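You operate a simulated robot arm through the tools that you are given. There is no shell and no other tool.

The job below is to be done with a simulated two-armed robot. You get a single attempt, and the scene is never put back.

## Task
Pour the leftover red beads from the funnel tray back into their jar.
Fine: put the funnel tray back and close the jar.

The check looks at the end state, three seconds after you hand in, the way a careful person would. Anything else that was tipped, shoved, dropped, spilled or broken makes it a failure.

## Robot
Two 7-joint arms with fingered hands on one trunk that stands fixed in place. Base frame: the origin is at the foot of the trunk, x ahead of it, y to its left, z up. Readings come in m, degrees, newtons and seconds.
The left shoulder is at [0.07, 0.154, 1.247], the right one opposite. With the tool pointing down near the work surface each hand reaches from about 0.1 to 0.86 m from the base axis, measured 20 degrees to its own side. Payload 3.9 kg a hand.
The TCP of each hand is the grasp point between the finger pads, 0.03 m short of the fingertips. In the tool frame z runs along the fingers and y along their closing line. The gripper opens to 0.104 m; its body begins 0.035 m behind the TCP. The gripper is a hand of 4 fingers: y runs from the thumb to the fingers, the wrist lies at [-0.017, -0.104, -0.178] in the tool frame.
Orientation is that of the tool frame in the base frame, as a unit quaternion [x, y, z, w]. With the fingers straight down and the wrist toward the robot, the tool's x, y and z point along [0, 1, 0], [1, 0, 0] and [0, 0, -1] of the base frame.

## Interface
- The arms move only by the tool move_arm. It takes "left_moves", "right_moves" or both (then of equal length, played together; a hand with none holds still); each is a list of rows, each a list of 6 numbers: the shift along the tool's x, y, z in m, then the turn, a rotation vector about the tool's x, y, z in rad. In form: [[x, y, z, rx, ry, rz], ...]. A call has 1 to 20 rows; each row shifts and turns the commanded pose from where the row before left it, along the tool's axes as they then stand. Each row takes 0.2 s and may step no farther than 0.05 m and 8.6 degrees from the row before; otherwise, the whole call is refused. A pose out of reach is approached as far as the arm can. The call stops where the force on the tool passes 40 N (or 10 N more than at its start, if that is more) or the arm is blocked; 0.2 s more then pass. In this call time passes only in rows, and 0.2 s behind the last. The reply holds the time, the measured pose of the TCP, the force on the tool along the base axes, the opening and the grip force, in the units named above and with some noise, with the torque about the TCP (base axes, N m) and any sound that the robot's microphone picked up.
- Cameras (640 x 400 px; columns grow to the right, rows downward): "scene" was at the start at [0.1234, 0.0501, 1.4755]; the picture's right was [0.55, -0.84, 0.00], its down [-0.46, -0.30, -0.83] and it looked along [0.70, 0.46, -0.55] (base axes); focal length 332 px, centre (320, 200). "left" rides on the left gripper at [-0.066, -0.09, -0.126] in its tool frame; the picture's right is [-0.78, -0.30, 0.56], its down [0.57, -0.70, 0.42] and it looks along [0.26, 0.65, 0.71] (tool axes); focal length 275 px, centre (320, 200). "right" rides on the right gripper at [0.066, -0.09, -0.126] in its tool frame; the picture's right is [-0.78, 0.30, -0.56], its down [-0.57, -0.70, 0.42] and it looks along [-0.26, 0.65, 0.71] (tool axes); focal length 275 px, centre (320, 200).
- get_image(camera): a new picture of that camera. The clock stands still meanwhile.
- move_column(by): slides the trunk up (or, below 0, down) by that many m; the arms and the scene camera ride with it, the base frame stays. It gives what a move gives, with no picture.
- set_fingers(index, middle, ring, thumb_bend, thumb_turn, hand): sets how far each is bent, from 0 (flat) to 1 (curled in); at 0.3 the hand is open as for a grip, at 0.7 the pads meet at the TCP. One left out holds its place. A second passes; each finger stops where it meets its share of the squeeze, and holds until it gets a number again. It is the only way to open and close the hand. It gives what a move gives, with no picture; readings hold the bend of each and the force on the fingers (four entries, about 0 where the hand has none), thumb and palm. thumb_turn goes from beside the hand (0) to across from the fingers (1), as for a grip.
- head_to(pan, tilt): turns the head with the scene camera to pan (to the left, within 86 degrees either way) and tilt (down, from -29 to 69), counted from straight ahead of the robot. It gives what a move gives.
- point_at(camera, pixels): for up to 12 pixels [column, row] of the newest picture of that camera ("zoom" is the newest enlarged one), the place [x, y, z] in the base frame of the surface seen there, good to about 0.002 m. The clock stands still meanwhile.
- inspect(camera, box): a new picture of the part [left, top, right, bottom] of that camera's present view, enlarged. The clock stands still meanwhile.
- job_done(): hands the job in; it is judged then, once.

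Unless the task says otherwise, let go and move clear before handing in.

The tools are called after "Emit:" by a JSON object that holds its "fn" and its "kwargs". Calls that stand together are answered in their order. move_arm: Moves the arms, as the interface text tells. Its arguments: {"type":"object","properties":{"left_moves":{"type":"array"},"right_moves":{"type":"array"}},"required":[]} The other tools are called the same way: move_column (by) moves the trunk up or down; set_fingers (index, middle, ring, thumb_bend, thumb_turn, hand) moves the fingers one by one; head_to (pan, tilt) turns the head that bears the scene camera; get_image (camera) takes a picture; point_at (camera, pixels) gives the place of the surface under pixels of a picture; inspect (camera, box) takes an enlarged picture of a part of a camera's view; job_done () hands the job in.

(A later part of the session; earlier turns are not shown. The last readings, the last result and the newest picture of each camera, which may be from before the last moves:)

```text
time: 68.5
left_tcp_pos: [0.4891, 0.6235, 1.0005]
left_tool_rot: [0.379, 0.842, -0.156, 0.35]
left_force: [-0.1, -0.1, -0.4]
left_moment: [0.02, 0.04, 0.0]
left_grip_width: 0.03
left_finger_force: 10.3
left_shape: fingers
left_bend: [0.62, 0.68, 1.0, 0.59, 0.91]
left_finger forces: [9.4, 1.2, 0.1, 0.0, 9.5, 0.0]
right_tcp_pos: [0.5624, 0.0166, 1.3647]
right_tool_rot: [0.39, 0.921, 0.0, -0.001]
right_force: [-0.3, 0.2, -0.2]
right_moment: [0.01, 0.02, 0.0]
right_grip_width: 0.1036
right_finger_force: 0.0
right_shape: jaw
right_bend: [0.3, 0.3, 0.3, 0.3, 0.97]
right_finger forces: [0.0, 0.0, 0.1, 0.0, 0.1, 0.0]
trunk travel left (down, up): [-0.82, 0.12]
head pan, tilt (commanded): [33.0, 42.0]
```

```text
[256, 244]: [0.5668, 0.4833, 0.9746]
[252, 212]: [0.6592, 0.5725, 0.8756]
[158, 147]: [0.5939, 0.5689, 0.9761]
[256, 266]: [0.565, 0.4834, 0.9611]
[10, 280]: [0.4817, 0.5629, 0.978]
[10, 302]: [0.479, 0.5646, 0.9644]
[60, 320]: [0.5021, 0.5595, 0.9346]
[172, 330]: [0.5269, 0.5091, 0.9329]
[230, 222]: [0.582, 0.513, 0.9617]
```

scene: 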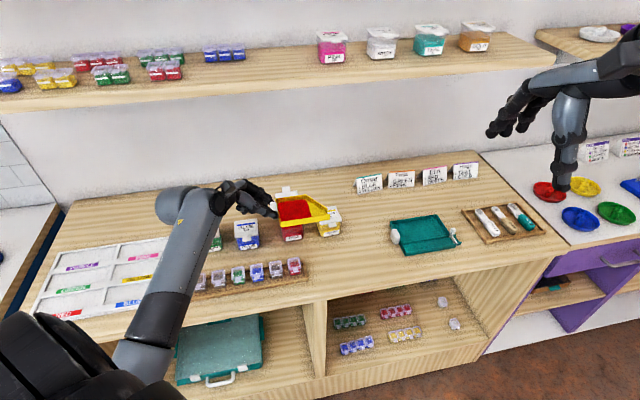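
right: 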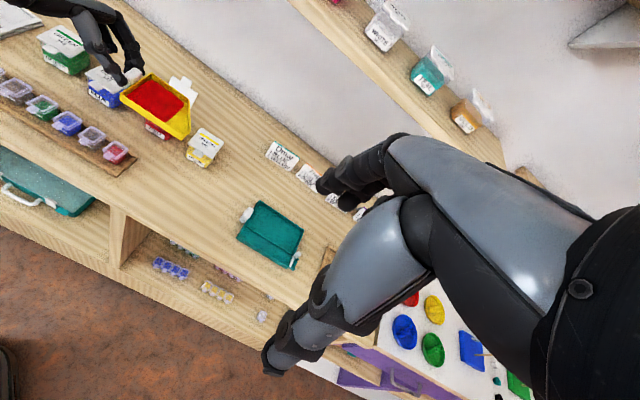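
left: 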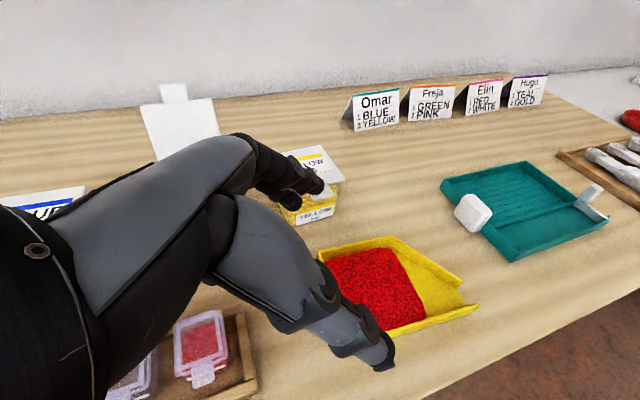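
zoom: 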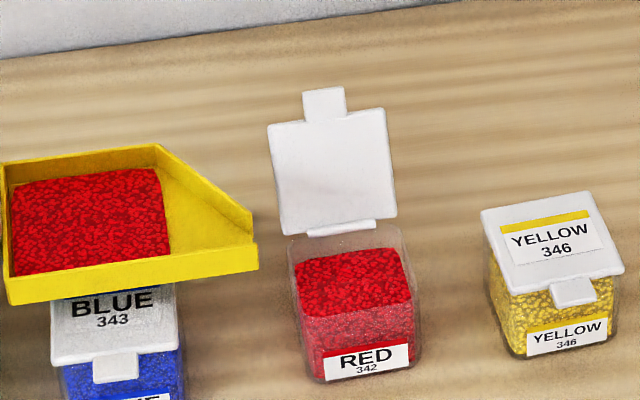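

Clearance over the blue lid is 24 mm. I'll move the spout over the jar's left half, lowering 8 mm on the way.

Emit:
{"fn": "move_arm", "kwargs": {"left_moves": [[-0.003, 0.0007, 0.0047, 0, 0, 0], [-0.0051, 0.0011, 0.0079, 0, 0, 0], [-0.0051, 0.0011, 0.0079, 0, 0, 0], [-0.0051, 0.0011, 0.0079, 0, 0, 0], [-0.0021, 0.0005, 0.0032, 0, 0, 0]]}}

Emit:
{"fn": "inspect", "kwargs": {"camera": "right", "box": [70, 20, 230, 150]}}

Emit:
{"fn": "inspect", "kwargs": {"camera": "scene", "box": [235, 170, 335, 245]}}

```text
time: 69.7
left_tcp_pos: [0.5176, 0.5987, 0.991]
left_tool_rot: [0.379, 0.843, -0.156, 0.349]
left_force: [-0.1, 0.2, -0.5]
left_moment: [0.05, 0.02, -0.01]
left_grip_width: 0.0303
left_finger_force: 10.2
left_shape: fingers
left_bend: [0.62, 0.68, 1.0, 0.59, 0.91]
left_finger forces: [9.3, 1.2, 0.1, 0.0, 9.6, 0.0]
right_tcp_pos: [0.5625, 0.016, 1.3639]
right_tool_rot: [0.391, 0.921, 0.0, 0.001]
right_force: [1.1, 0.1, 0.4]
right_moment: [0.02, 0.01, 0.03]
right_grip_width: 0.1037
right_finger_force: 0.1
right_shape: jaw
right_bend: [0.3, 0.3, 0.3, 0.3, 0.97]
right_finger forces: [0.1, 0.0, 0.0, 0.0, 0.1, 0.0]
trunk travel left (down, up): [-0.82, 0.12]
head pan, tilt (commanded): [33.0, 42.0]
```

```text
3.08 times, centred on (150, 85) of right
```

zoom: 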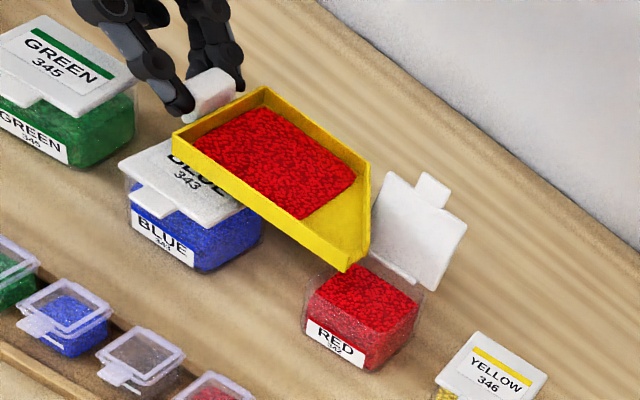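

```text
5.33 times, centred on (285, 208) of scene
```

zoom: 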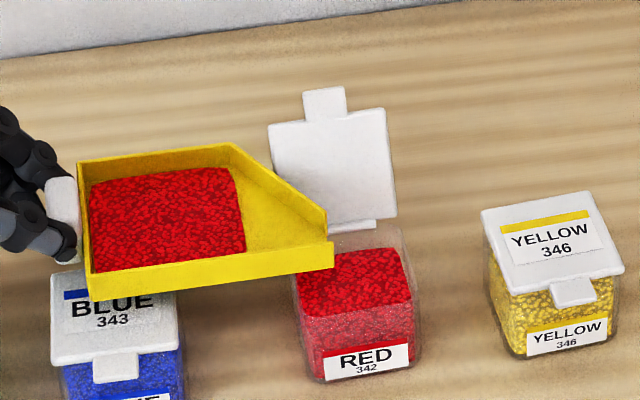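

The spout is now over the jar's left half. I'll measure its exact position relative to the jar's mouth.

Emit:
{"fn": "point_at", "kwargs": {"camera": "zoom", "pixels": [[331, 244], [324, 213], [332, 266], [305, 226], [80, 165], [92, 276], [350, 290], [405, 240], [412, 300], [303, 318]]}}

Emit:
{"fn": "inspect", "kwargs": {"camera": "right", "box": [130, 80, 220, 150]}}

Emit:
{"fn": "point_at", "kwargs": {"camera": "zoom", "pixels": [[290, 170], [325, 100], [270, 185], [350, 220], [290, 200], [395, 280], [330, 310], [250, 240], [390, 60], [445, 150], [270, 255], [370, 335]]}}

```text
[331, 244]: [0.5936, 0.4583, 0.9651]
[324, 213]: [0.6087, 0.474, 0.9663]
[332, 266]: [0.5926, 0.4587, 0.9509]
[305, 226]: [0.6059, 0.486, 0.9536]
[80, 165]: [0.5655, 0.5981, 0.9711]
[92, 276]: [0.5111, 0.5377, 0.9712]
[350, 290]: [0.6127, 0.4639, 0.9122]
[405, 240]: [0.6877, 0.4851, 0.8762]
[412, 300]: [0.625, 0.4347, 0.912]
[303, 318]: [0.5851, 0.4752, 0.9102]
```

```text
5.71 times, centred on (175, 115) of right
```

zoom: 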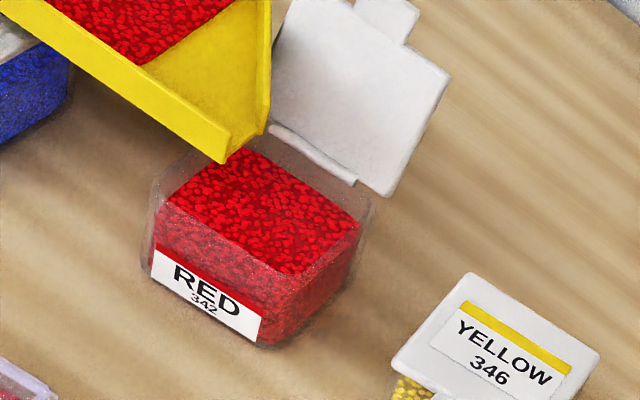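

```text
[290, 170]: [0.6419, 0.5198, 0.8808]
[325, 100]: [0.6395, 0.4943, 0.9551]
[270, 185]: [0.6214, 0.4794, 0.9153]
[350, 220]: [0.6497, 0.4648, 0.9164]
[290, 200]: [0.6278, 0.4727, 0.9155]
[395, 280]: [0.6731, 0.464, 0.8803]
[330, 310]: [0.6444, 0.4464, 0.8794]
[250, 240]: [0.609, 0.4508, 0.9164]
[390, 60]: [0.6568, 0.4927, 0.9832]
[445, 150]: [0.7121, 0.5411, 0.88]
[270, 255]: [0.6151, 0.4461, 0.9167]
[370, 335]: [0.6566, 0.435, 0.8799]
```

Relative to the jar interior's centre (~(0.617,0.468)), the spout is 10 mm left but 12 mm too far forward. I'll shift it 9 mm in +y so the stream stays inside and the tray clears the lid.

Emit:
{"fn": "move_arm", "kwargs": {"left_moves": [[0.0025, 0.003, -0.0024, 0, 0, 0], [0.0024, 0.0031, -0.0024, 0, 0, 0], [0, 0, 0, 0, 0, 0]]}}

Emit:
{"fn": "inspect", "kwargs": {"camera": "scene", "box": [255, 185, 325, 240]}}

Emit:
{"fn": "inspect", "kwargs": {"camera": "right", "box": [130, 80, 220, 150]}}

```text
time: 70.5
left_tcp_pos: [0.5189, 0.6076, 0.9925]
left_tool_rot: [0.379, 0.842, -0.156, 0.35]
left_force: [0.9, -0.8, 0.1]
left_moment: [0.05, 0.01, 0.01]
left_grip_width: 0.0302
left_finger_force: 10.3
left_shape: fingers
left_bend: [0.62, 0.68, 1.0, 0.59, 0.91]
left_finger forces: [9.4, 1.4, 0.0, 0.0, 9.6, 0.1]
right_tcp_pos: [0.5631, 0.0172, 1.3635]
right_tool_rot: [0.39, 0.921, 0.0, 0.0]
right_force: [-0.1, 0.1, 0.3]
right_moment: [0.03, 0.01, -0.03]
right_grip_width: 0.1039
right_finger_force: 0.0
right_shape: jaw
right_bend: [0.3, 0.3, 0.3, 0.3, 0.97]
right_finger forces: [0.0, 0.0, 0.0, 0.0, 0.0, 0.0]
trunk travel left (down, up): [-0.82, 0.12]
head pan, tilt (commanded): [33.0, 42.0]
```

```text
7.27 times, centred on (290, 212) of scene
```

zoom: 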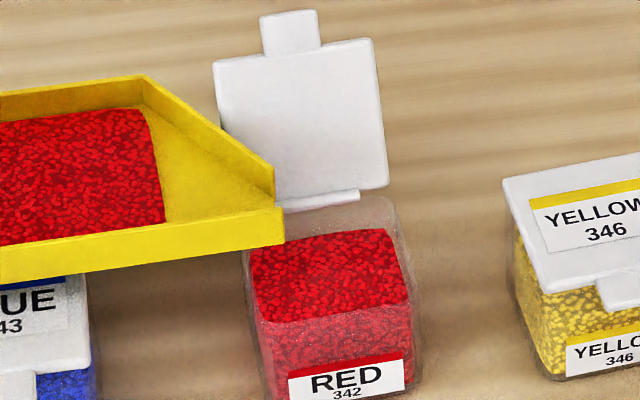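

```text
5.71 times, centred on (175, 115) of right
```

zoom: 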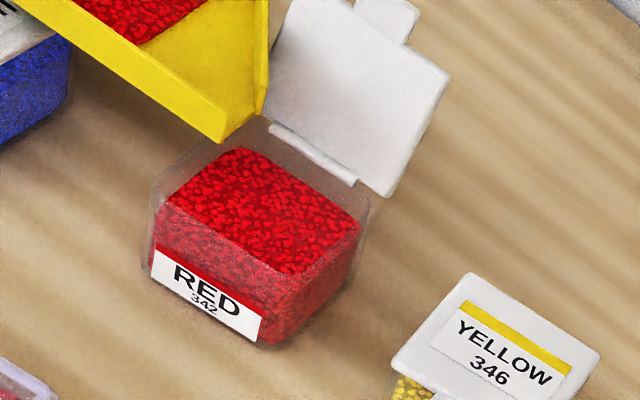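

Emit:
{"fn": "point_at", "kwargs": {"camera": "zoom", "pixels": [[224, 140], [215, 130], [264, 112], [240, 152], [355, 224], [292, 270], [165, 200], [152, 190], [370, 200], [255, 205], [228, 125], [330, 168]]}}

Emit:
{"fn": "inspect", "kwargs": {"camera": "scene", "box": [255, 185, 325, 240]}}

Emit:
{"fn": "point_at", "kwargs": {"camera": "zoom", "pixels": [[281, 210], [272, 172], [282, 240], [252, 252], [388, 232], [408, 300], [262, 320], [330, 275], [248, 262], [395, 205], [320, 195], [385, 180]]}}

```text
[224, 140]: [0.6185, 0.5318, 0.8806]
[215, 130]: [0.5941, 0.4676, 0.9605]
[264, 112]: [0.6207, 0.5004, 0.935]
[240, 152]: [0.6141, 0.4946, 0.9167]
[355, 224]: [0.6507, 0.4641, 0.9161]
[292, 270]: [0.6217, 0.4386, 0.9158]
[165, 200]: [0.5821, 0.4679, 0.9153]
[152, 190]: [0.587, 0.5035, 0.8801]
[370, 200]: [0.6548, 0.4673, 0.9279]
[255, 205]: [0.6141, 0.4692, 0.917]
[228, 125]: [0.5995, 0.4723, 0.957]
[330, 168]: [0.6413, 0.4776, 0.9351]
```

```text
7.27 times, centred on (290, 212) of scene
```

zoom: 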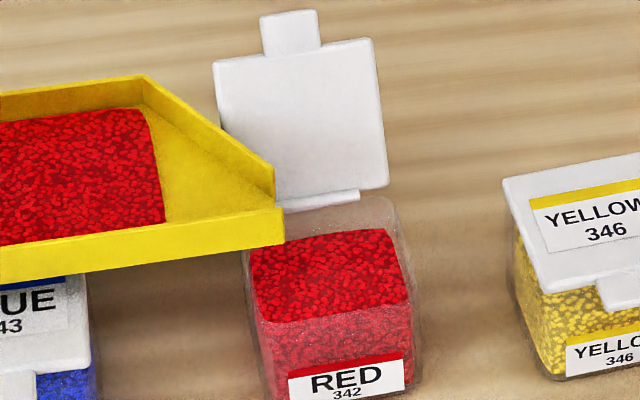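

```text
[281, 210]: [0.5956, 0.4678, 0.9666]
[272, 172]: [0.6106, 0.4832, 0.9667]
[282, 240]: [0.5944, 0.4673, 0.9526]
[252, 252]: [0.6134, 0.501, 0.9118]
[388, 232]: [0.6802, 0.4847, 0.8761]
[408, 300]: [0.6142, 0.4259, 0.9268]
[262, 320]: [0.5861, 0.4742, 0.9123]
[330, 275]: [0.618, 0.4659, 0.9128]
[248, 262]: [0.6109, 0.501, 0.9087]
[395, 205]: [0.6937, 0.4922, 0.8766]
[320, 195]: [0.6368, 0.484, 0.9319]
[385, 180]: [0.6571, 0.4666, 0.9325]
```

The spout centre is 17 mm left of the jar interior's centre and laterally centred, with its tip inside the rim. I'll start tilting about the spout tip: 18° first.

Emit:
{"fn": "move_arm", "kwargs": {"left_moves": [[-0.0074, 0, -0.0039, 0, 0.0524, 0], [-0.0074, 0, -0.0039, 0, 0.0524, 0], [-0.0074, 0, -0.0039, 0, 0.0524, 0], [-0.0074, 0, -0.0039, 0, 0.0524, 0], [-0.0074, 0, -0.0039, 0, 0.0524, 0], [-0.0074, 0, -0.0039, 0, 0.0524, 0]]}}

Emit:
{"fn": "inspect", "kwargs": {"camera": "scene", "box": [225, 165, 325, 240]}}

Emit:
{"fn": "inspect", "kwargs": {"camera": "right", "box": [110, 50, 220, 140]}}

```text
time: 71.9
left_tcp_pos: [0.5327, 0.5913, 1.0377]
left_tool_rot: [0.399, 0.887, -0.095, 0.213]
left_force: [-0.5, 0.6, -0.4]
left_moment: [0.03, 0.03, 0.03]
left_grip_width: 0.0302
left_finger_force: 10.4
left_shape: fingers
left_bend: [0.62, 0.68, 1.0, 0.59, 0.91]
left_finger forces: [9.3, 1.2, 0.1, 0.0, 9.7, 0.1]
right_tcp_pos: [0.5632, 0.0159, 1.3647]
right_tool_rot: [0.39, 0.921, 0.0, 0.0]
right_force: [0.2, 1.1, -0.1]
right_moment: [-0.01, -0.02, -0.01]
right_grip_width: 0.1037
right_finger_force: 0.1
right_shape: jaw
right_bend: [0.3, 0.3, 0.3, 0.3, 0.97]
right_finger forces: [0.0, 0.0, 0.0, 0.0, 0.0, 0.0]
trunk travel left (down, up): [-0.82, 0.12]
head pan, tilt (commanded): [33.0, 42.0]
```

```text
5.33 times, centred on (275, 202) of scene
```

zoom: 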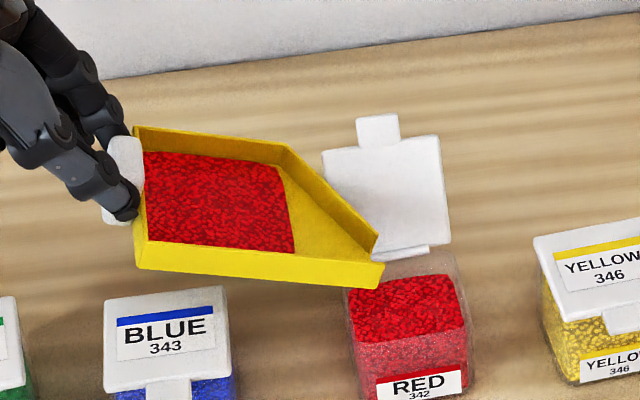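

```text
4.44 times, centred on (165, 95) of right
```

zoom: 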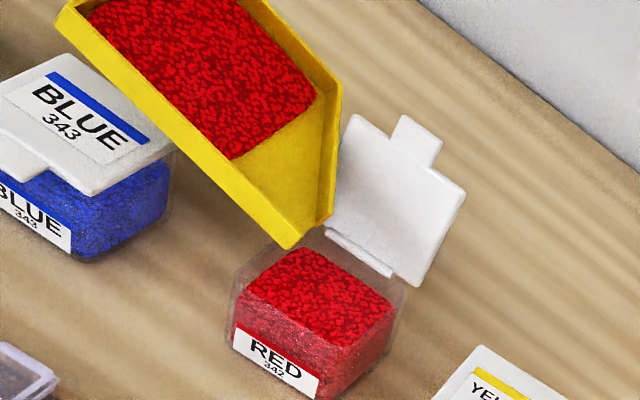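

Tilted about 20°, beads still hold and the grip is steady. I'll check where the spout tip is now.

Emit:
{"fn": "point_at", "kwargs": {"camera": "zoom", "pixels": [[290, 240], [285, 225], [332, 205], [270, 195], [245, 215], [300, 255], [310, 245]]}}

Emit:
{"fn": "inspect", "kwargs": {"camera": "scene", "box": [255, 185, 325, 240]}}

Emit:
{"fn": "point_at", "kwargs": {"camera": "zoom", "pixels": [[283, 215], [275, 178], [275, 240], [330, 275], [270, 195]]}}

```text
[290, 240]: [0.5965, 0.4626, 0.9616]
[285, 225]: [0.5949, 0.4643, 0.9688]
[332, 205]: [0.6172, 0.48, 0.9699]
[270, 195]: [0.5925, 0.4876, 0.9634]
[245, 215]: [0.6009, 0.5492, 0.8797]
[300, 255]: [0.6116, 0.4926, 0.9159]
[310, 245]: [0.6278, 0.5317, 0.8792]
```

```text
7.27 times, centred on (290, 212) of scene
```

zoom: 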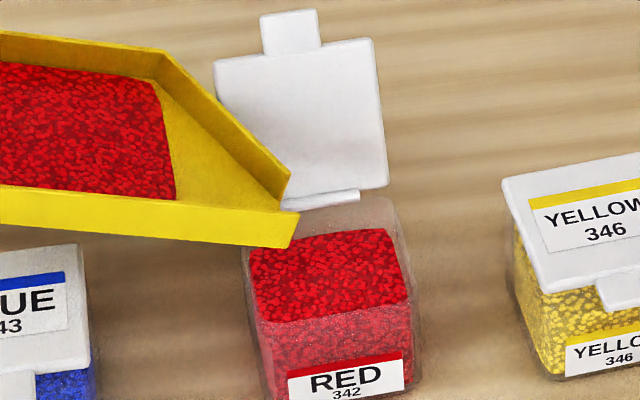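

```text
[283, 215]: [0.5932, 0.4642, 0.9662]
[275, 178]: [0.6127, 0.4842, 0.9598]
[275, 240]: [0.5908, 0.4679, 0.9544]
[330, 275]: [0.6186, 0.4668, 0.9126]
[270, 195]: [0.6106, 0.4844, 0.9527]
```

The spout tip stayed in place at about (0.594,0.467,0.953). I'll tilt another 12° slowly, shifting 3 mm inward.

Emit:
{"fn": "move_arm", "kwargs": {"left_moves": [[-0.0074, 0.0008, -0.0039, 0, 0.0524, 0], [-0.0074, 0.0008, -0.0039, 0, 0.0524, 0], [-0.0074, 0.0007, -0.0039, 0, 0.0524, 0], [-0.0074, 0.0007, -0.0039, 0, 0.0524, 0]]}}

Emit:
{"fn": "inspect", "kwargs": {"camera": "scene", "box": [225, 165, 325, 240]}}

Emit:
{"fn": "inspect", "kwargs": {"camera": "right", "box": [110, 50, 220, 140]}}

```text
time: 72.9
left_tcp_pos: [0.5487, 0.5778, 1.0623]
left_tool_rot: [0.407, 0.904, -0.052, 0.119]
left_force: [0.3, 0.4, -0.8]
left_moment: [0.02, 0.07, 0.0]
left_grip_width: 0.0301
left_finger_force: 10.4
left_shape: fingers
left_bend: [0.62, 0.68, 1.0, 0.59, 0.91]
left_finger forces: [9.3, 1.4, 0.0, 0.0, 9.7, 0.0]
right_tcp_pos: [0.5617, 0.0159, 1.364]
right_tool_rot: [0.39, 0.921, 0.0, 0.0]
right_force: [-0.2, 0.0, 0.1]
right_moment: [-0.02, 0.0, -0.02]
right_grip_width: 0.1038
right_finger_force: 0.0
right_shape: jaw
right_bend: [0.3, 0.3, 0.3, 0.3, 0.97]
right_finger forces: [0.1, 0.0, 0.0, 0.1, 0.0, 0.0]
trunk travel left (down, up): [-0.82, 0.12]
head pan, tilt (commanded): [33.0, 42.0]
```

```text
5.33 times, centred on (275, 202) of scene
```

zoom: 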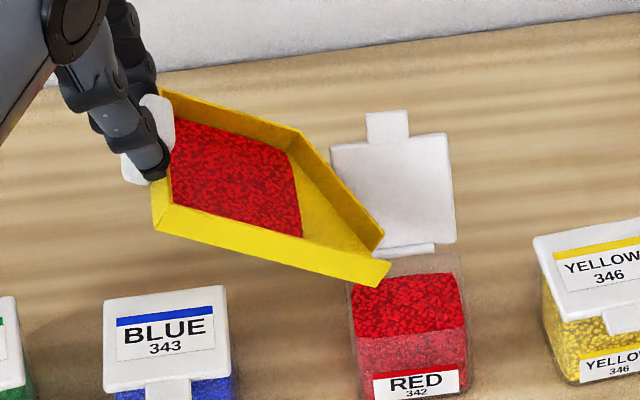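

```text
4.44 times, centred on (165, 95) of right
```

zoom: 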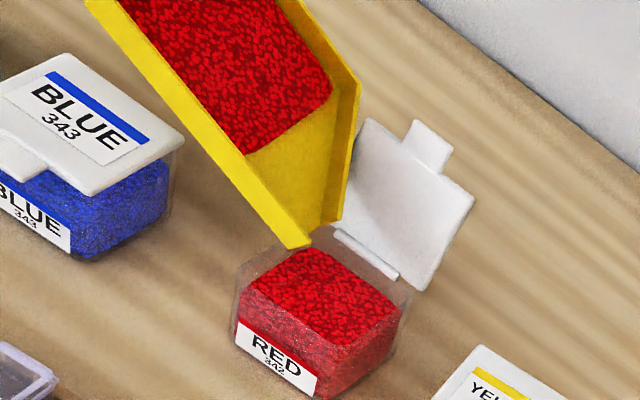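

At ~32° still no flow, but the lid and jar shifted a little — the tray's slanted wall is close to the lid's left edge ((340,225) in the right zoom). I'll measure the gap before going on.

Emit:
{"fn": "point_at", "kwargs": {"camera": "zoom", "pixels": [[345, 200], [335, 222], [352, 120], [305, 240], [300, 235], [345, 230], [375, 250], [400, 275], [360, 150], [315, 250], [395, 310], [340, 345]]}}

Emit:
{"fn": "inspect", "kwargs": {"camera": "scene", "box": [255, 185, 325, 240]}}

Emit:
{"fn": "point_at", "kwargs": {"camera": "zoom", "pixels": [[290, 208], [280, 172], [278, 232], [225, 85], [222, 130], [275, 190], [390, 180], [310, 188], [330, 275], [262, 320], [250, 240]]}}

```text
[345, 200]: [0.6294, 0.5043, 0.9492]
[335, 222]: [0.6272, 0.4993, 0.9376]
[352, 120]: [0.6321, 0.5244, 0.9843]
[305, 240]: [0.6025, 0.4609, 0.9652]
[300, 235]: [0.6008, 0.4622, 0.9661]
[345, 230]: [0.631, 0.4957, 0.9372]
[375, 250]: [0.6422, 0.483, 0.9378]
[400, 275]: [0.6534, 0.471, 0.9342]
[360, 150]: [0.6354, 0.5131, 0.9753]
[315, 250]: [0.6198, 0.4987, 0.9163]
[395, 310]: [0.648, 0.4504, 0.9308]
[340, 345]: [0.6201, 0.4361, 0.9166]
```

```text
7.27 times, centred on (290, 212) of scene
```

zoom: 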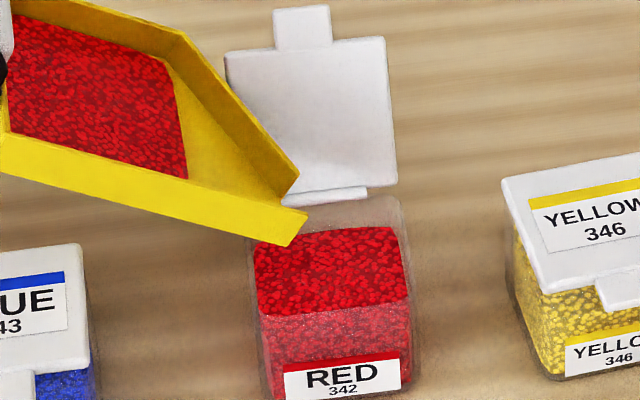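

```text
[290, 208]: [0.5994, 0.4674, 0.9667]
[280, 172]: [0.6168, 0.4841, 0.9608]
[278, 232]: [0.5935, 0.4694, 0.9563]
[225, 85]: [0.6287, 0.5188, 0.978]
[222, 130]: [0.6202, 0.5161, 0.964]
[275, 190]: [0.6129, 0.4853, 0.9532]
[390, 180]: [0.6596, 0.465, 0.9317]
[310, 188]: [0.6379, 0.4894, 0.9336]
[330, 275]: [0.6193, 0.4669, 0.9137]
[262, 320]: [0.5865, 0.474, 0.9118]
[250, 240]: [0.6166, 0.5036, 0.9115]
```

The slanted wall is pressing the lid's left edge and has turned the jar about 7°. I'll back off 6 mm to the left and yaw the tray 15° counter-clockwise about the spout, which swings that wall away from the lid.

Emit:
{"fn": "move_arm", "kwargs": {"left_moves": [[0.0058, -0.0006, -0.0015, 0, 0, 0], [0.0016, -0.0098, -0.0005, -0.0225, 0.0002, -0.0843], [0.0016, -0.0098, -0.0005, -0.0225, 0.0002, -0.0843], [0.0016, -0.0098, -0.0005, -0.0225, 0.0002, -0.0843], [0, 0, 0, 0, 0, 0]]}}

Emit:
{"fn": "inspect", "kwargs": {"camera": "scene", "box": [225, 165, 325, 240]}}

Emit:
{"fn": "inspect", "kwargs": {"camera": "right", "box": [110, 50, 220, 140]}}

```text
time: 74.1
left_tcp_pos: [0.5205, 0.5646, 1.0624]
left_tool_rot: [0.284, 0.95, -0.036, 0.125]
left_force: [0.1, -0.5, -0.3]
left_moment: [0.0, 0.01, 0.01]
left_grip_width: 0.03
left_finger_force: 9.8
left_shape: fingers
left_bend: [0.62, 0.68, 1.0, 0.59, 0.91]
left_finger forces: [9.4, 0.8, 0.0, 0.0, 9.5, 0.1]
right_tcp_pos: [0.5624, 0.0157, 1.3646]
right_tool_rot: [0.39, 0.921, 0.0, 0.0]
right_force: [-0.8, -0.1, 1.0]
right_moment: [0.04, -0.02, -0.02]
right_grip_width: 0.1039
right_finger_force: 0.1
right_shape: jaw
right_bend: [0.3, 0.3, 0.3, 0.3, 0.97]
right_finger forces: [0.0, 0.1, 0.0, 0.1, 0.1, 0.0]
trunk travel left (down, up): [-0.82, 0.12]
head pan, tilt (commanded): [33.0, 42.0]
```

```text
5.33 times, centred on (275, 202) of scene
```

zoom: 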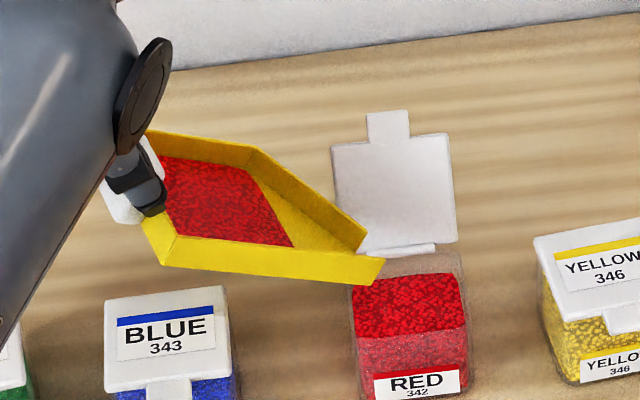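

```text
4.44 times, centred on (165, 95) of right
```

zoom: 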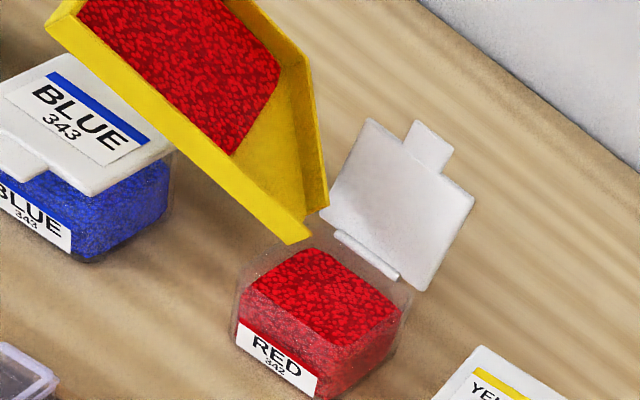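

The tray now clears the lid (gap visible at (325,215) in the right zoom). I'll measure spout tip and jar mouth again in this pose.

Emit:
{"fn": "point_at", "kwargs": {"camera": "zoom", "pixels": [[303, 233], [295, 225], [326, 195], [320, 205], [315, 250], [392, 308], [340, 345], [245, 290], [400, 275], [335, 232], [320, 295], [370, 125]]}}

Emit:
{"fn": "inspect", "kwargs": {"camera": "scene", "box": [255, 185, 325, 240]}}

Emit:
{"fn": "point_at", "kwargs": {"camera": "zoom", "pixels": [[282, 203], [258, 165], [275, 225], [245, 180], [330, 275], [262, 320], [405, 300], [260, 250], [400, 232]]}}

```text
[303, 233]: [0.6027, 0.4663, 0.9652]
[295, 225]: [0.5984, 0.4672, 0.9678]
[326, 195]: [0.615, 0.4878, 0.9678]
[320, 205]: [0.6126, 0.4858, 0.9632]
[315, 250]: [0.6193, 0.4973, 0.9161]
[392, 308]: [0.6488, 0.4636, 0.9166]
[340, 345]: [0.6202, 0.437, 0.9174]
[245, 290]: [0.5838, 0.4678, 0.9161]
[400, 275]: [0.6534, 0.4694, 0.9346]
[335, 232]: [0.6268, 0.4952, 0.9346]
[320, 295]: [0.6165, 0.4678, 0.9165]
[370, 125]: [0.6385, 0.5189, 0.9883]
```

```text
7.27 times, centred on (290, 212) of scene
```

zoom: 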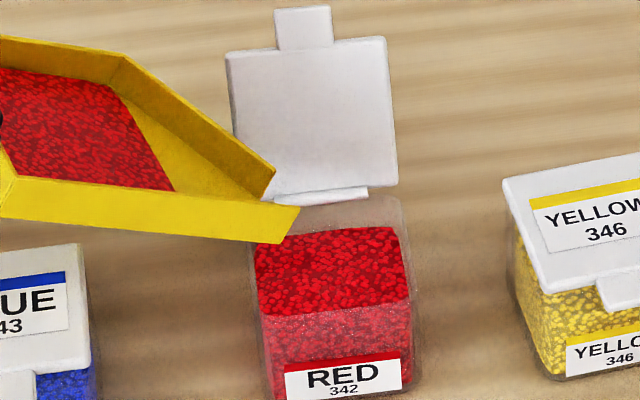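

```text
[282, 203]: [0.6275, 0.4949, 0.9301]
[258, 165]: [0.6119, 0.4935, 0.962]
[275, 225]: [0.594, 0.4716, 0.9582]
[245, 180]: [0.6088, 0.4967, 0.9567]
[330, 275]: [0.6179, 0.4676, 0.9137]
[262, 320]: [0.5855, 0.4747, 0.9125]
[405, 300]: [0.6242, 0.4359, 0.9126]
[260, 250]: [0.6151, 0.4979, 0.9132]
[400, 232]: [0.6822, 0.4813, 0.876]
```

The spout centre is now at the jar's left wall line, so I'll shift 9 mm right (still clear of the lid) and then tilt 12° more in small steps.

Emit:
{"fn": "move_arm", "kwargs": {"left_moves": [[-0.0043, -0.0008, 0.0011, 0, 0, 0], [-0.0043, -0.0009, 0.0012, 0, 0, 0], [-0.0074, 0, -0.0039, 0, 0.0524, 0], [-0.0074, 0, -0.0039, 0, 0.0524, 0]]}}

Emit:
{"fn": "inspect", "kwargs": {"camera": "scene", "box": [225, 165, 325, 240]}}

Emit:
{"fn": "inspect", "kwargs": {"camera": "right", "box": [110, 50, 220, 140]}}

```text
time: 75.1
left_tcp_pos: [0.5387, 0.5503, 1.0727]
left_tool_rot: [0.287, 0.955, -0.022, 0.074]
left_force: [-0.3, -0.6, -0.6]
left_moment: [0.05, 0.03, -0.02]
left_grip_width: 0.0303
left_finger_force: 9.6
left_shape: fingers
left_bend: [0.62, 0.68, 1.0, 0.59, 0.91]
left_finger forces: [9.5, 0.7, 0.0, 0.1, 9.4, 0.0]
right_tcp_pos: [0.5635, 0.0162, 1.3644]
right_tool_rot: [0.39, 0.921, 0.001, -0.001]
right_force: [-0.2, 0.4, -0.2]
right_moment: [0.0, 0.0, 0.01]
right_grip_width: 0.1034
right_finger_force: 0.0
right_shape: jaw
right_bend: [0.3, 0.3, 0.3, 0.3, 0.97]
right_finger forces: [0.0, 0.0, 0.1, 0.1, 0.0, 0.0]
trunk travel left (down, up): [-0.82, 0.12]
head pan, tilt (commanded): [33.0, 42.0]
```

```text
5.33 times, centred on (275, 202) of scene
```

zoom: 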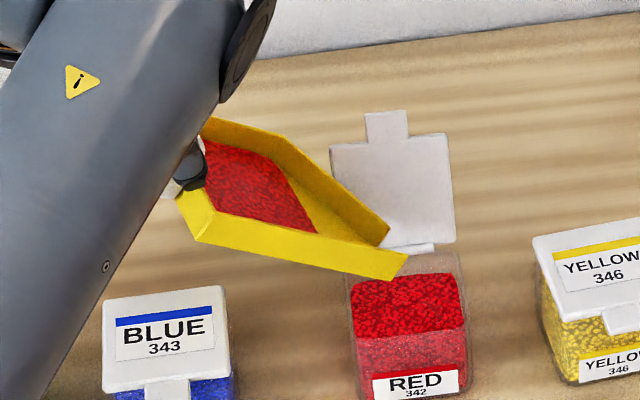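

```text
4.44 times, centred on (165, 95) of right
```

zoom: 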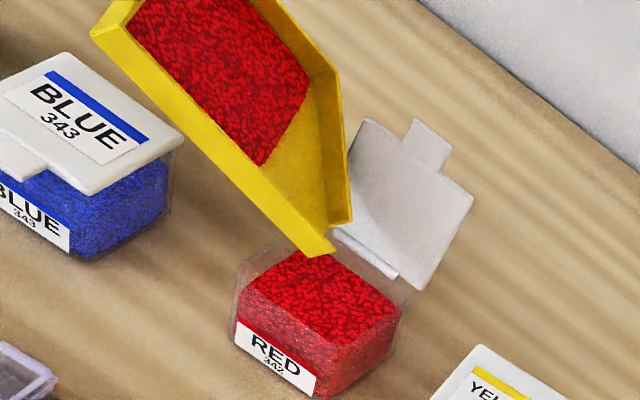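

At ~38° the beads still hold. I'll verify the spout position over the jar before tilting more.

Emit:
{"fn": "point_at", "kwargs": {"camera": "zoom", "pixels": [[330, 248], [322, 238], [350, 210], [345, 222], [300, 255], [392, 310], [335, 345], [245, 292], [365, 125], [338, 232], [300, 215], [318, 205]]}}

```text
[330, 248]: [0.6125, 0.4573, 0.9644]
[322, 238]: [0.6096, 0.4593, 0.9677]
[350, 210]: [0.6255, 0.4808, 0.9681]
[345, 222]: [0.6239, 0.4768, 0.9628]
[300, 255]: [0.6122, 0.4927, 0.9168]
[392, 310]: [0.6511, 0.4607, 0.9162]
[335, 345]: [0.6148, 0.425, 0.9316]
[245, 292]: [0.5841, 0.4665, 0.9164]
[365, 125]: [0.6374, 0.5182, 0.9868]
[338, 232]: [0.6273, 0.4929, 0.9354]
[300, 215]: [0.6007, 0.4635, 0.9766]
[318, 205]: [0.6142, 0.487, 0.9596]
```

The spout centre is 12 mm left of the jar centre, laterally centred, lid clear. I'll tilt another 6°.

Emit:
{"fn": "move_arm", "kwargs": {"left_moves": [[-0.0074, 0, -0.0039, 0, 0.0524, 0], [-0.0074, 0, -0.0039, 0, 0.0524, 0]]}}

Emit:
{"fn": "inspect", "kwargs": {"camera": "right", "box": [110, 50, 220, 140]}}

```text
time: 75.7
left_tcp_pos: [0.5506, 0.5433, 1.0822]
left_tool_rot: [0.287, 0.958, -0.007, 0.024]
left_force: [-0.2, 0.5, -0.2]
left_moment: [0.02, 0.03, -0.01]
left_grip_width: 0.0301
left_finger_force: 9.8
left_shape: fingers
left_bend: [0.62, 0.68, 1.0, 0.59, 0.91]
left_finger forces: [9.5, 0.6, 0.0, 0.1, 9.4, 0.1]
right_tcp_pos: [0.5643, 0.0159, 1.3636]
right_tool_rot: [0.39, 0.921, 0.001, -0.001]
right_force: [0.5, 0.7, -0.4]
right_moment: [0.05, 0.05, 0.03]
right_grip_width: 0.1036
right_finger_force: 0.1
right_shape: jaw
right_bend: [0.3, 0.3, 0.3, 0.3, 0.97]
right_finger forces: [0.1, 0.0, 0.0, 0.1, 0.0, 0.0]
trunk travel left (down, up): [-0.82, 0.12]
head pan, tilt (commanded): [33.0, 42.0]
```

```text
4.44 times, centred on (165, 95) of right
```

zoom: 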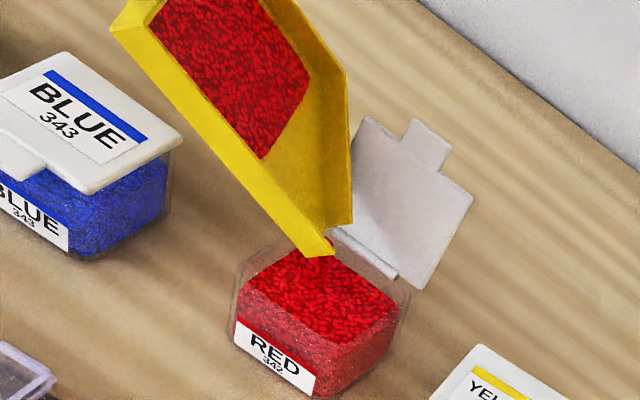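

Flow has begun: red at the spout (325,245) and the jar's surface looks higher. I'll hold this tilt for a second and watch.

Emit:
{"fn": "move_arm", "kwargs": {"left_moves": [[0, 0, 0, 0, 0, 0], [0, 0, 0, 0, 0, 0], [0, 0, 0, 0, 0, 0], [0, 0, 0, 0, 0, 0]]}}

Emit:
{"fn": "inspect", "kwargs": {"camera": "right", "box": [110, 50, 220, 140]}}

Emit:
{"fn": "inspect", "kwargs": {"camera": "scene", "box": [225, 165, 325, 240]}}

```text
time: 76.7
left_tcp_pos: [0.5499, 0.544, 1.0833]
left_tool_rot: [0.287, 0.958, -0.007, 0.024]
left_force: [0.4, 0.2, -0.6]
left_moment: [0.0, -0.01, -0.02]
left_grip_width: 0.03
left_finger_force: 9.6
left_shape: fingers
left_bend: [0.62, 0.68, 1.0, 0.59, 0.91]
left_finger forces: [9.5, 0.6, 0.1, 0.0, 9.6, 0.0]
right_tcp_pos: [0.5618, 0.0168, 1.3655]
right_tool_rot: [0.39, 0.921, 0.0, 0.001]
right_force: [0.7, -0.7, -0.2]
right_moment: [0.0, 0.01, 0.0]
right_grip_width: 0.1037
right_finger_force: 0.1
right_shape: jaw
right_bend: [0.3, 0.3, 0.3, 0.3, 0.97]
right_finger forces: [0.1, 0.1, 0.0, 0.0, 0.1, 0.1]
trunk travel left (down, up): [-0.82, 0.12]
head pan, tilt (commanded): [33.0, 42.0]
```

```text
4.44 times, centred on (165, 95) of right
```

zoom: 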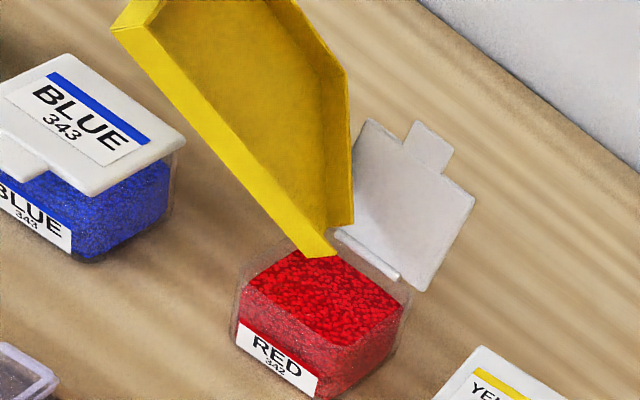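

```text
5.33 times, centred on (275, 202) of scene
```

zoom: 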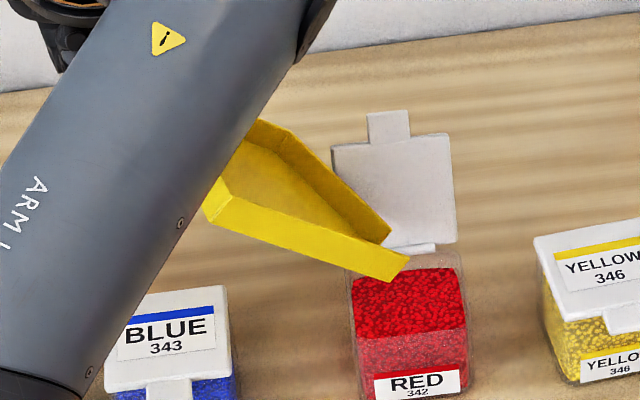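

The tray is empty in both views and the jar's level is up near the rim, with nothing spilled around. I'll raise the tray 60 mm above the lid first, then level it.

Emit:
{"fn": "move_arm", "kwargs": {"left_moves": [[0, 0, 0, 0, 0, 0], [-0.001, 0, -0.02, 0, 0, 0], [-0.001, 0, -0.02, 0, 0, 0], [-0.001, 0, -0.02, 0, 0, 0]]}}

Emit:
{"fn": "inspect", "kwargs": {"camera": "right", "box": [100, 30, 240, 140]}}

Emit:
{"fn": "get_image", "kwargs": {"camera": "scene"}}

```text
time: 77.7
left_tcp_pos: [0.5485, 0.5437, 1.1445]
left_tool_rot: [0.288, 0.957, -0.007, 0.024]
left_force: [-0.2, -0.2, -0.9]
left_moment: [0.01, 0.01, -0.01]
left_grip_width: 0.03
left_finger_force: 10.0
left_shape: fingers
left_bend: [0.62, 0.68, 1.0, 0.59, 0.91]
left_finger forces: [9.5, 0.6, 0.0, 0.0, 9.4, 0.1]
right_tcp_pos: [0.5625, 0.0174, 1.365]
right_tool_rot: [0.39, 0.921, 0.0, 0.0]
right_force: [-1.7, 0.7, -0.2]
right_moment: [-0.01, 0.0, -0.01]
right_grip_width: 0.1039
right_finger_force: 0.0
right_shape: jaw
right_bend: [0.3, 0.3, 0.3, 0.3, 0.97]
right_finger forces: [0.0, 0.1, 0.1, 0.1, 0.0, 0.1]
trunk travel left (down, up): [-0.82, 0.12]
head pan, tilt (commanded): [33.0, 42.0]
```

```text
3.64 times, centred on (170, 85) of right
```

zoom: 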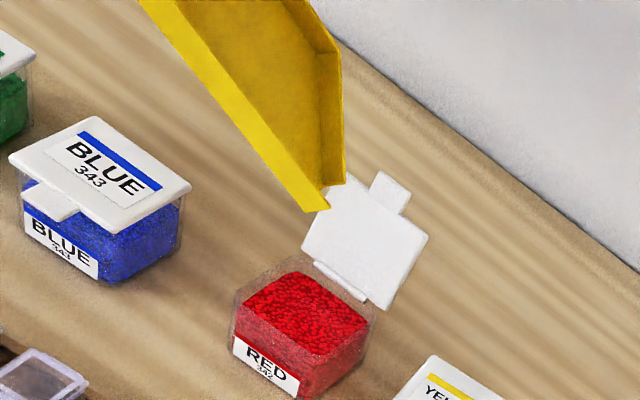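

```text
taken
```

scene: 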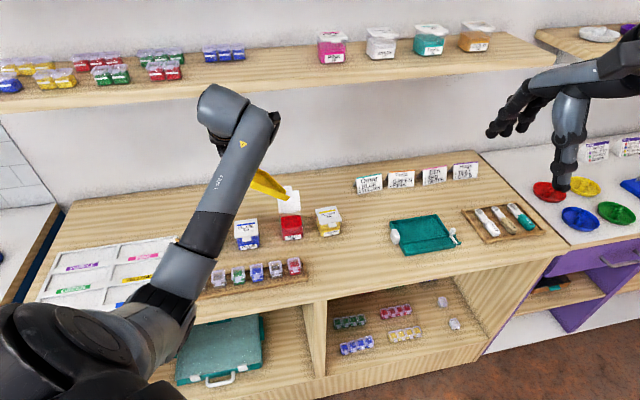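

Clear of the lid, jar full, no spilled beads visible. Now I'll level the tray by reversing the roll about the spout.

Emit:
{"fn": "move_arm", "kwargs": {"left_moves": [[0.0139, 0, 0.0093, 0, -0.1047, 0], [0.0139, 0, 0.0093, 0, -0.1047, 0], [0.0139, 0, 0.0093, 0, -0.1047, 0], [0.0139, 0, 0.0093, 0, -0.1047, 0], [0.0139, 0, 0.0093, 0, -0.1047, 0], [0.0139, 0, 0.0093, 0, -0.1047, 0], [0.0139, 0, 0.0093, 0, -0.1047, 0], [0, 0, 0, 0, 0, 0]]}}

Emit:
{"fn": "get_image", "kwargs": {"camera": "scene"}}

Emit:
{"fn": "inspect", "kwargs": {"camera": "right", "box": [60, 0, 240, 140]}}

```text
time: 79.5
left_tcp_pos: [0.4944, 0.5789, 1.0489]
left_tool_rot: [0.266, 0.885, -0.109, 0.366]
left_force: [0.2, 0.1, -0.5]
left_moment: [0.01, 0.04, -0.01]
left_grip_width: 0.0302
left_finger_force: 10.1
left_shape: fingers
left_bend: [0.62, 0.68, 1.0, 0.59, 0.91]
left_finger forces: [9.4, 1.1, 0.1, 0.0, 9.4, 0.1]
right_tcp_pos: [0.5622, 0.0174, 1.3655]
right_tool_rot: [0.391, 0.92, 0.0, -0.001]
right_force: [0.1, 0.0, 0.2]
right_moment: [0.0, 0.03, -0.01]
right_grip_width: 0.1036
right_finger_force: 0.0
right_shape: jaw
right_bend: [0.3, 0.3, 0.3, 0.3, 0.97]
right_finger forces: [0.0, 0.0, 0.0, 0.1, 0.1, 0.0]
trunk travel left (down, up): [-0.82, 0.12]
head pan, tilt (commanded): [33.0, 42.0]
```

```text
taken
```

scene: 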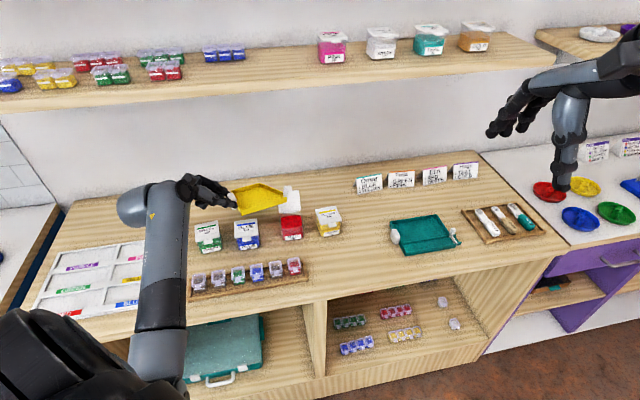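

```text
2.86 times, centred on (150, 70) of right
```

zoom: 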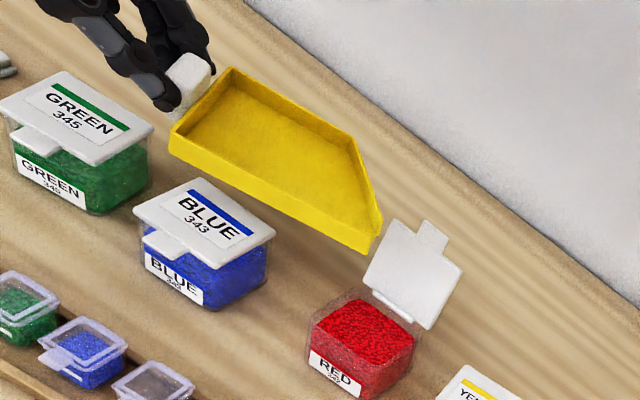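

The tray is level and looks empty. I'll take a close look for leftover beads in it and around the jars.

Emit:
{"fn": "inspect", "kwargs": {"camera": "scene", "box": [220, 165, 320, 240]}}

Emit:
{"fn": "inspect", "kwargs": {"camera": "right", "box": [110, 10, 210, 90]}}

```text
5.33 times, centred on (270, 202) of scene
```

zoom: 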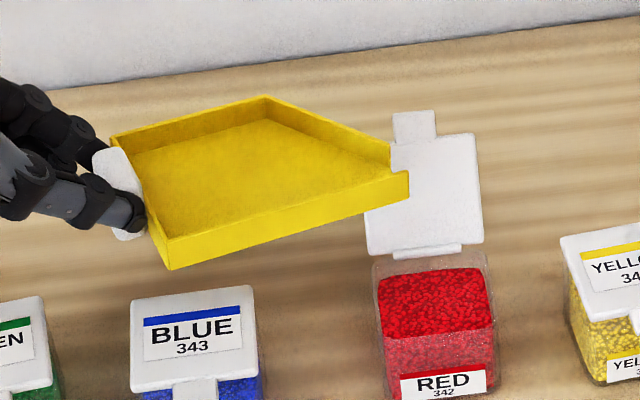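

```text
5.00 times, centred on (160, 50) of right
```

zoom: 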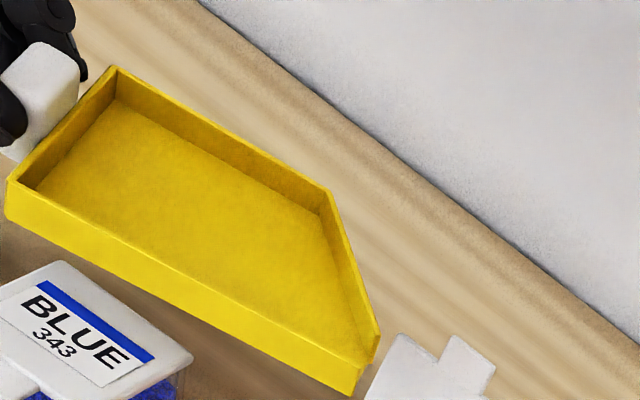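

The tray is empty. I'll measure its corners now so I can plan the return to its original spot (FL corner (0.558,0.284), tip (0.6345,0.196)).

Emit:
{"fn": "inspect", "kwargs": {"camera": "scene", "box": [220, 165, 320, 240]}}

Emit:
{"fn": "point_at", "kwargs": {"camera": "zoom", "pixels": [[166, 241], [406, 175], [112, 138], [265, 99], [389, 145], [280, 210], [120, 160]]}}

```text
5.33 times, centred on (270, 202) of scene
```

zoom: 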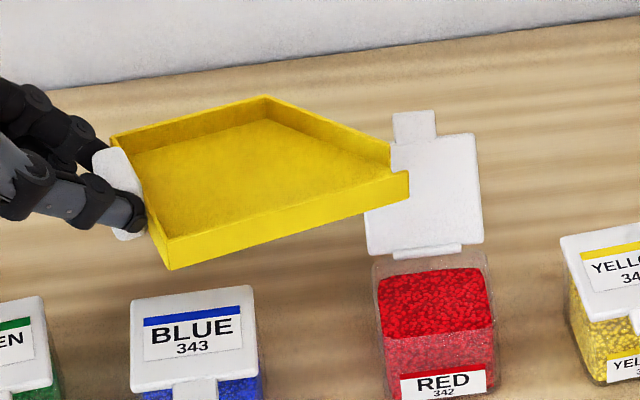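

```text
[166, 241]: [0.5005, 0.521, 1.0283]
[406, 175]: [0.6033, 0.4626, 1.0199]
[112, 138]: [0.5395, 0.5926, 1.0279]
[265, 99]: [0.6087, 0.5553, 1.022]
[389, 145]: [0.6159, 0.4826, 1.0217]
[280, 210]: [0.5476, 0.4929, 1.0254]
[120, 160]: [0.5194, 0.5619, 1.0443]
```

I'll raise 25 mm, yaw the tray back by 19.4° to its original heading and remove the 4° droop, all in the air.

Emit:
{"fn": "move_arm", "kwargs": {"left_moves": [[-0.0088, 0, -0.0088, 0, 0, 0], [-0.0088, 0, -0.0089, 0, 0, 0], [0, 0, 0, 0.0797, -0.0002, 0.0799], [0, 0, 0, 0.0797, -0.0002, 0.0799], [0, 0, 0, 0.0797, -0.0002, 0.0799], [0, 0, 0, 0, -0.07, 0], [0, 0, 0, 0, 0, 0]]}}

Emit:
{"fn": "inspect", "kwargs": {"camera": "scene", "box": [200, 150, 320, 240]}}

```text
time: 81.1
left_tcp_pos: [0.4939, 0.579, 1.0763]
left_tool_rot: [0.405, 0.815, -0.183, 0.371]
left_force: [-0.6, 1.0, -0.2]
left_moment: [0.01, -0.02, 0.01]
left_grip_width: 0.03
left_finger_force: 10.1
left_shape: fingers
left_bend: [0.62, 0.68, 1.0, 0.59, 0.91]
left_finger forces: [9.4, 1.3, 0.0, 0.0, 9.4, 0.0]
right_tcp_pos: [0.5625, 0.0168, 1.3649]
right_tool_rot: [0.39, 0.921, 0.0, 0.0]
right_force: [0.0, 0.7, 0.5]
right_moment: [0.01, -0.06, 0.01]
right_grip_width: 0.104
right_finger_force: 0.1
right_shape: jaw
right_bend: [0.3, 0.3, 0.3, 0.3, 0.97]
right_finger forces: [0.1, 0.1, 0.1, 0.1, 0.0, 0.1]
trunk travel left (down, up): [-0.82, 0.12]
head pan, tilt (commanded): [33.0, 42.0]
```

```text
4.44 times, centred on (260, 195) of scene
```

zoom: 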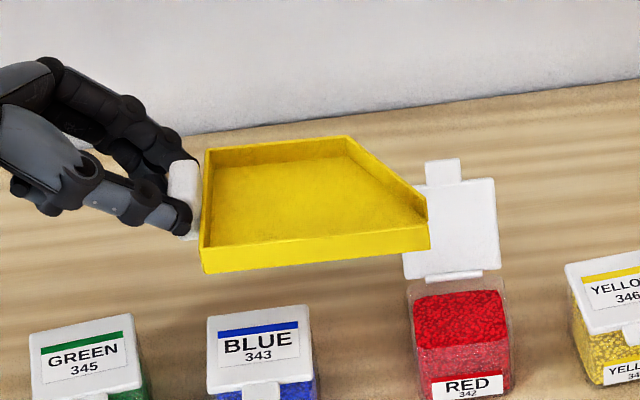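

Emit:
{"fn": "point_at", "kwargs": {"camera": "zoom", "pixels": [[204, 249], [427, 228], [207, 153], [347, 141], [423, 205], [310, 240], [190, 175]]}}

```text
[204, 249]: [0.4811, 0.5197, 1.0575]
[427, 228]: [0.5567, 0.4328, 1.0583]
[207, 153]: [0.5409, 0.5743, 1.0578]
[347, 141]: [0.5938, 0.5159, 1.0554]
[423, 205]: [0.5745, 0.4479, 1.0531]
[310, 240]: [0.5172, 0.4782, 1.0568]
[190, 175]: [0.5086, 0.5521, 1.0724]
```

The tray is level and at its original −49° heading. Now I'll carry it back over its original spot at this height.

Emit:
{"fn": "move_arm", "kwargs": {"left_moves": [[-0.0077, -0.0041, 0.0088, 0, 0, 0], [-0.01545, -0.00813, 0.01768, 0, 0, 0], [-0.01545, -0.00813, 0.01768, 0, 0, 0], [-0.01545, -0.00813, 0.01768, 0, 0, 0], [-0.01545, -0.00813, 0.01768, 0, 0, 0], [-0.01545, -0.00813, 0.01768, 0, 0, 0], [-0.01545, -0.00813, 0.01768, 0, 0, 0], [-0.01545, -0.00813, 0.01768, 0, 0, 0], [-0.01545, -0.00813, 0.01768, 0, 0, 0], [-0.01545, -0.00813, 0.01768, 0, 0, 0], [-0.0077, -0.0041, 0.0088, 0, 0, 0], [0, 0, 0, 0, 0, 0]]}}

Emit:
{"fn": "inspect", "kwargs": {"camera": "scene", "box": [290, 190, 410, 280]}}

Emit:
{"fn": "get_image", "kwargs": {"camera": "right"}}

```text
time: 83.7
left_tcp_pos: [0.571, 0.3445, 1.0765]
left_tool_rot: [0.404, 0.815, -0.184, 0.372]
left_force: [0.9, 0.1, -0.5]
left_moment: [0.03, 0.03, 0.0]
left_grip_width: 0.0299
left_finger_force: 9.4
left_shape: fingers
left_bend: [0.62, 0.68, 1.0, 0.59, 0.91]
left_finger forces: [9.4, 1.2, 0.1, 0.0, 9.3, 0.0]
right_tcp_pos: [0.5627, 0.0165, 1.365]
right_tool_rot: [0.39, 0.921, 0.0, 0.0]
right_force: [0.6, -0.5, -0.4]
right_moment: [-0.02, 0.01, 0.0]
right_grip_width: 0.1036
right_finger_force: 0.0
right_shape: jaw
right_bend: [0.3, 0.3, 0.3, 0.3, 0.97]
right_finger forces: [0.0, 0.1, 0.0, 0.0, 0.0, 0.1]
trunk travel left (down, up): [-0.82, 0.12]
head pan, tilt (commanded): [33.0, 42.0]
```

```text
4.44 times, centred on (350, 235) of scene
```

zoom: 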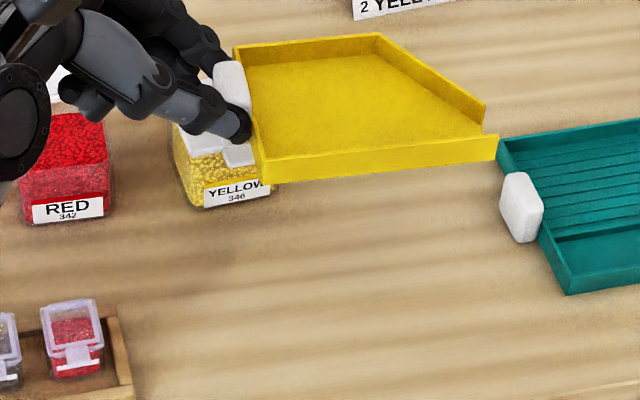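

```text
taken
```

right: 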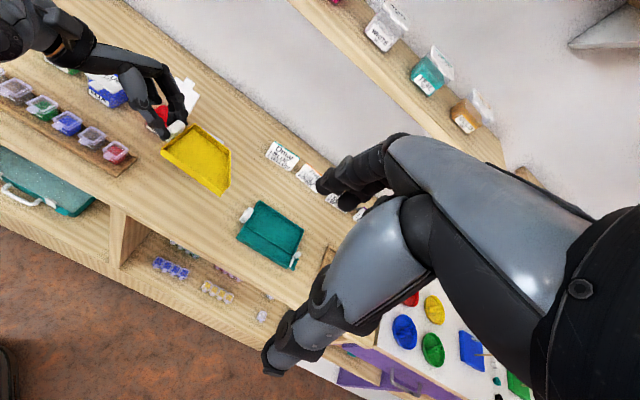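

Emit:
{"fn": "point_at", "kwargs": {"camera": "zoom", "pixels": [[264, 160], [495, 139], [237, 50], [376, 36], [483, 110], [380, 150], [235, 75], [270, 200], [240, 155]]}}

```text
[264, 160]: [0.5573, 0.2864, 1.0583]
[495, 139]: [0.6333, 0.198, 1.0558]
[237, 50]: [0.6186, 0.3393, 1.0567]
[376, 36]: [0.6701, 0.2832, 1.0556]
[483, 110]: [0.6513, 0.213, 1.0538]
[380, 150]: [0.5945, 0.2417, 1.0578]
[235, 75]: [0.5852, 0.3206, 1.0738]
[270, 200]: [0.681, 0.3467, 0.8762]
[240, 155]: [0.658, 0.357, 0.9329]
```

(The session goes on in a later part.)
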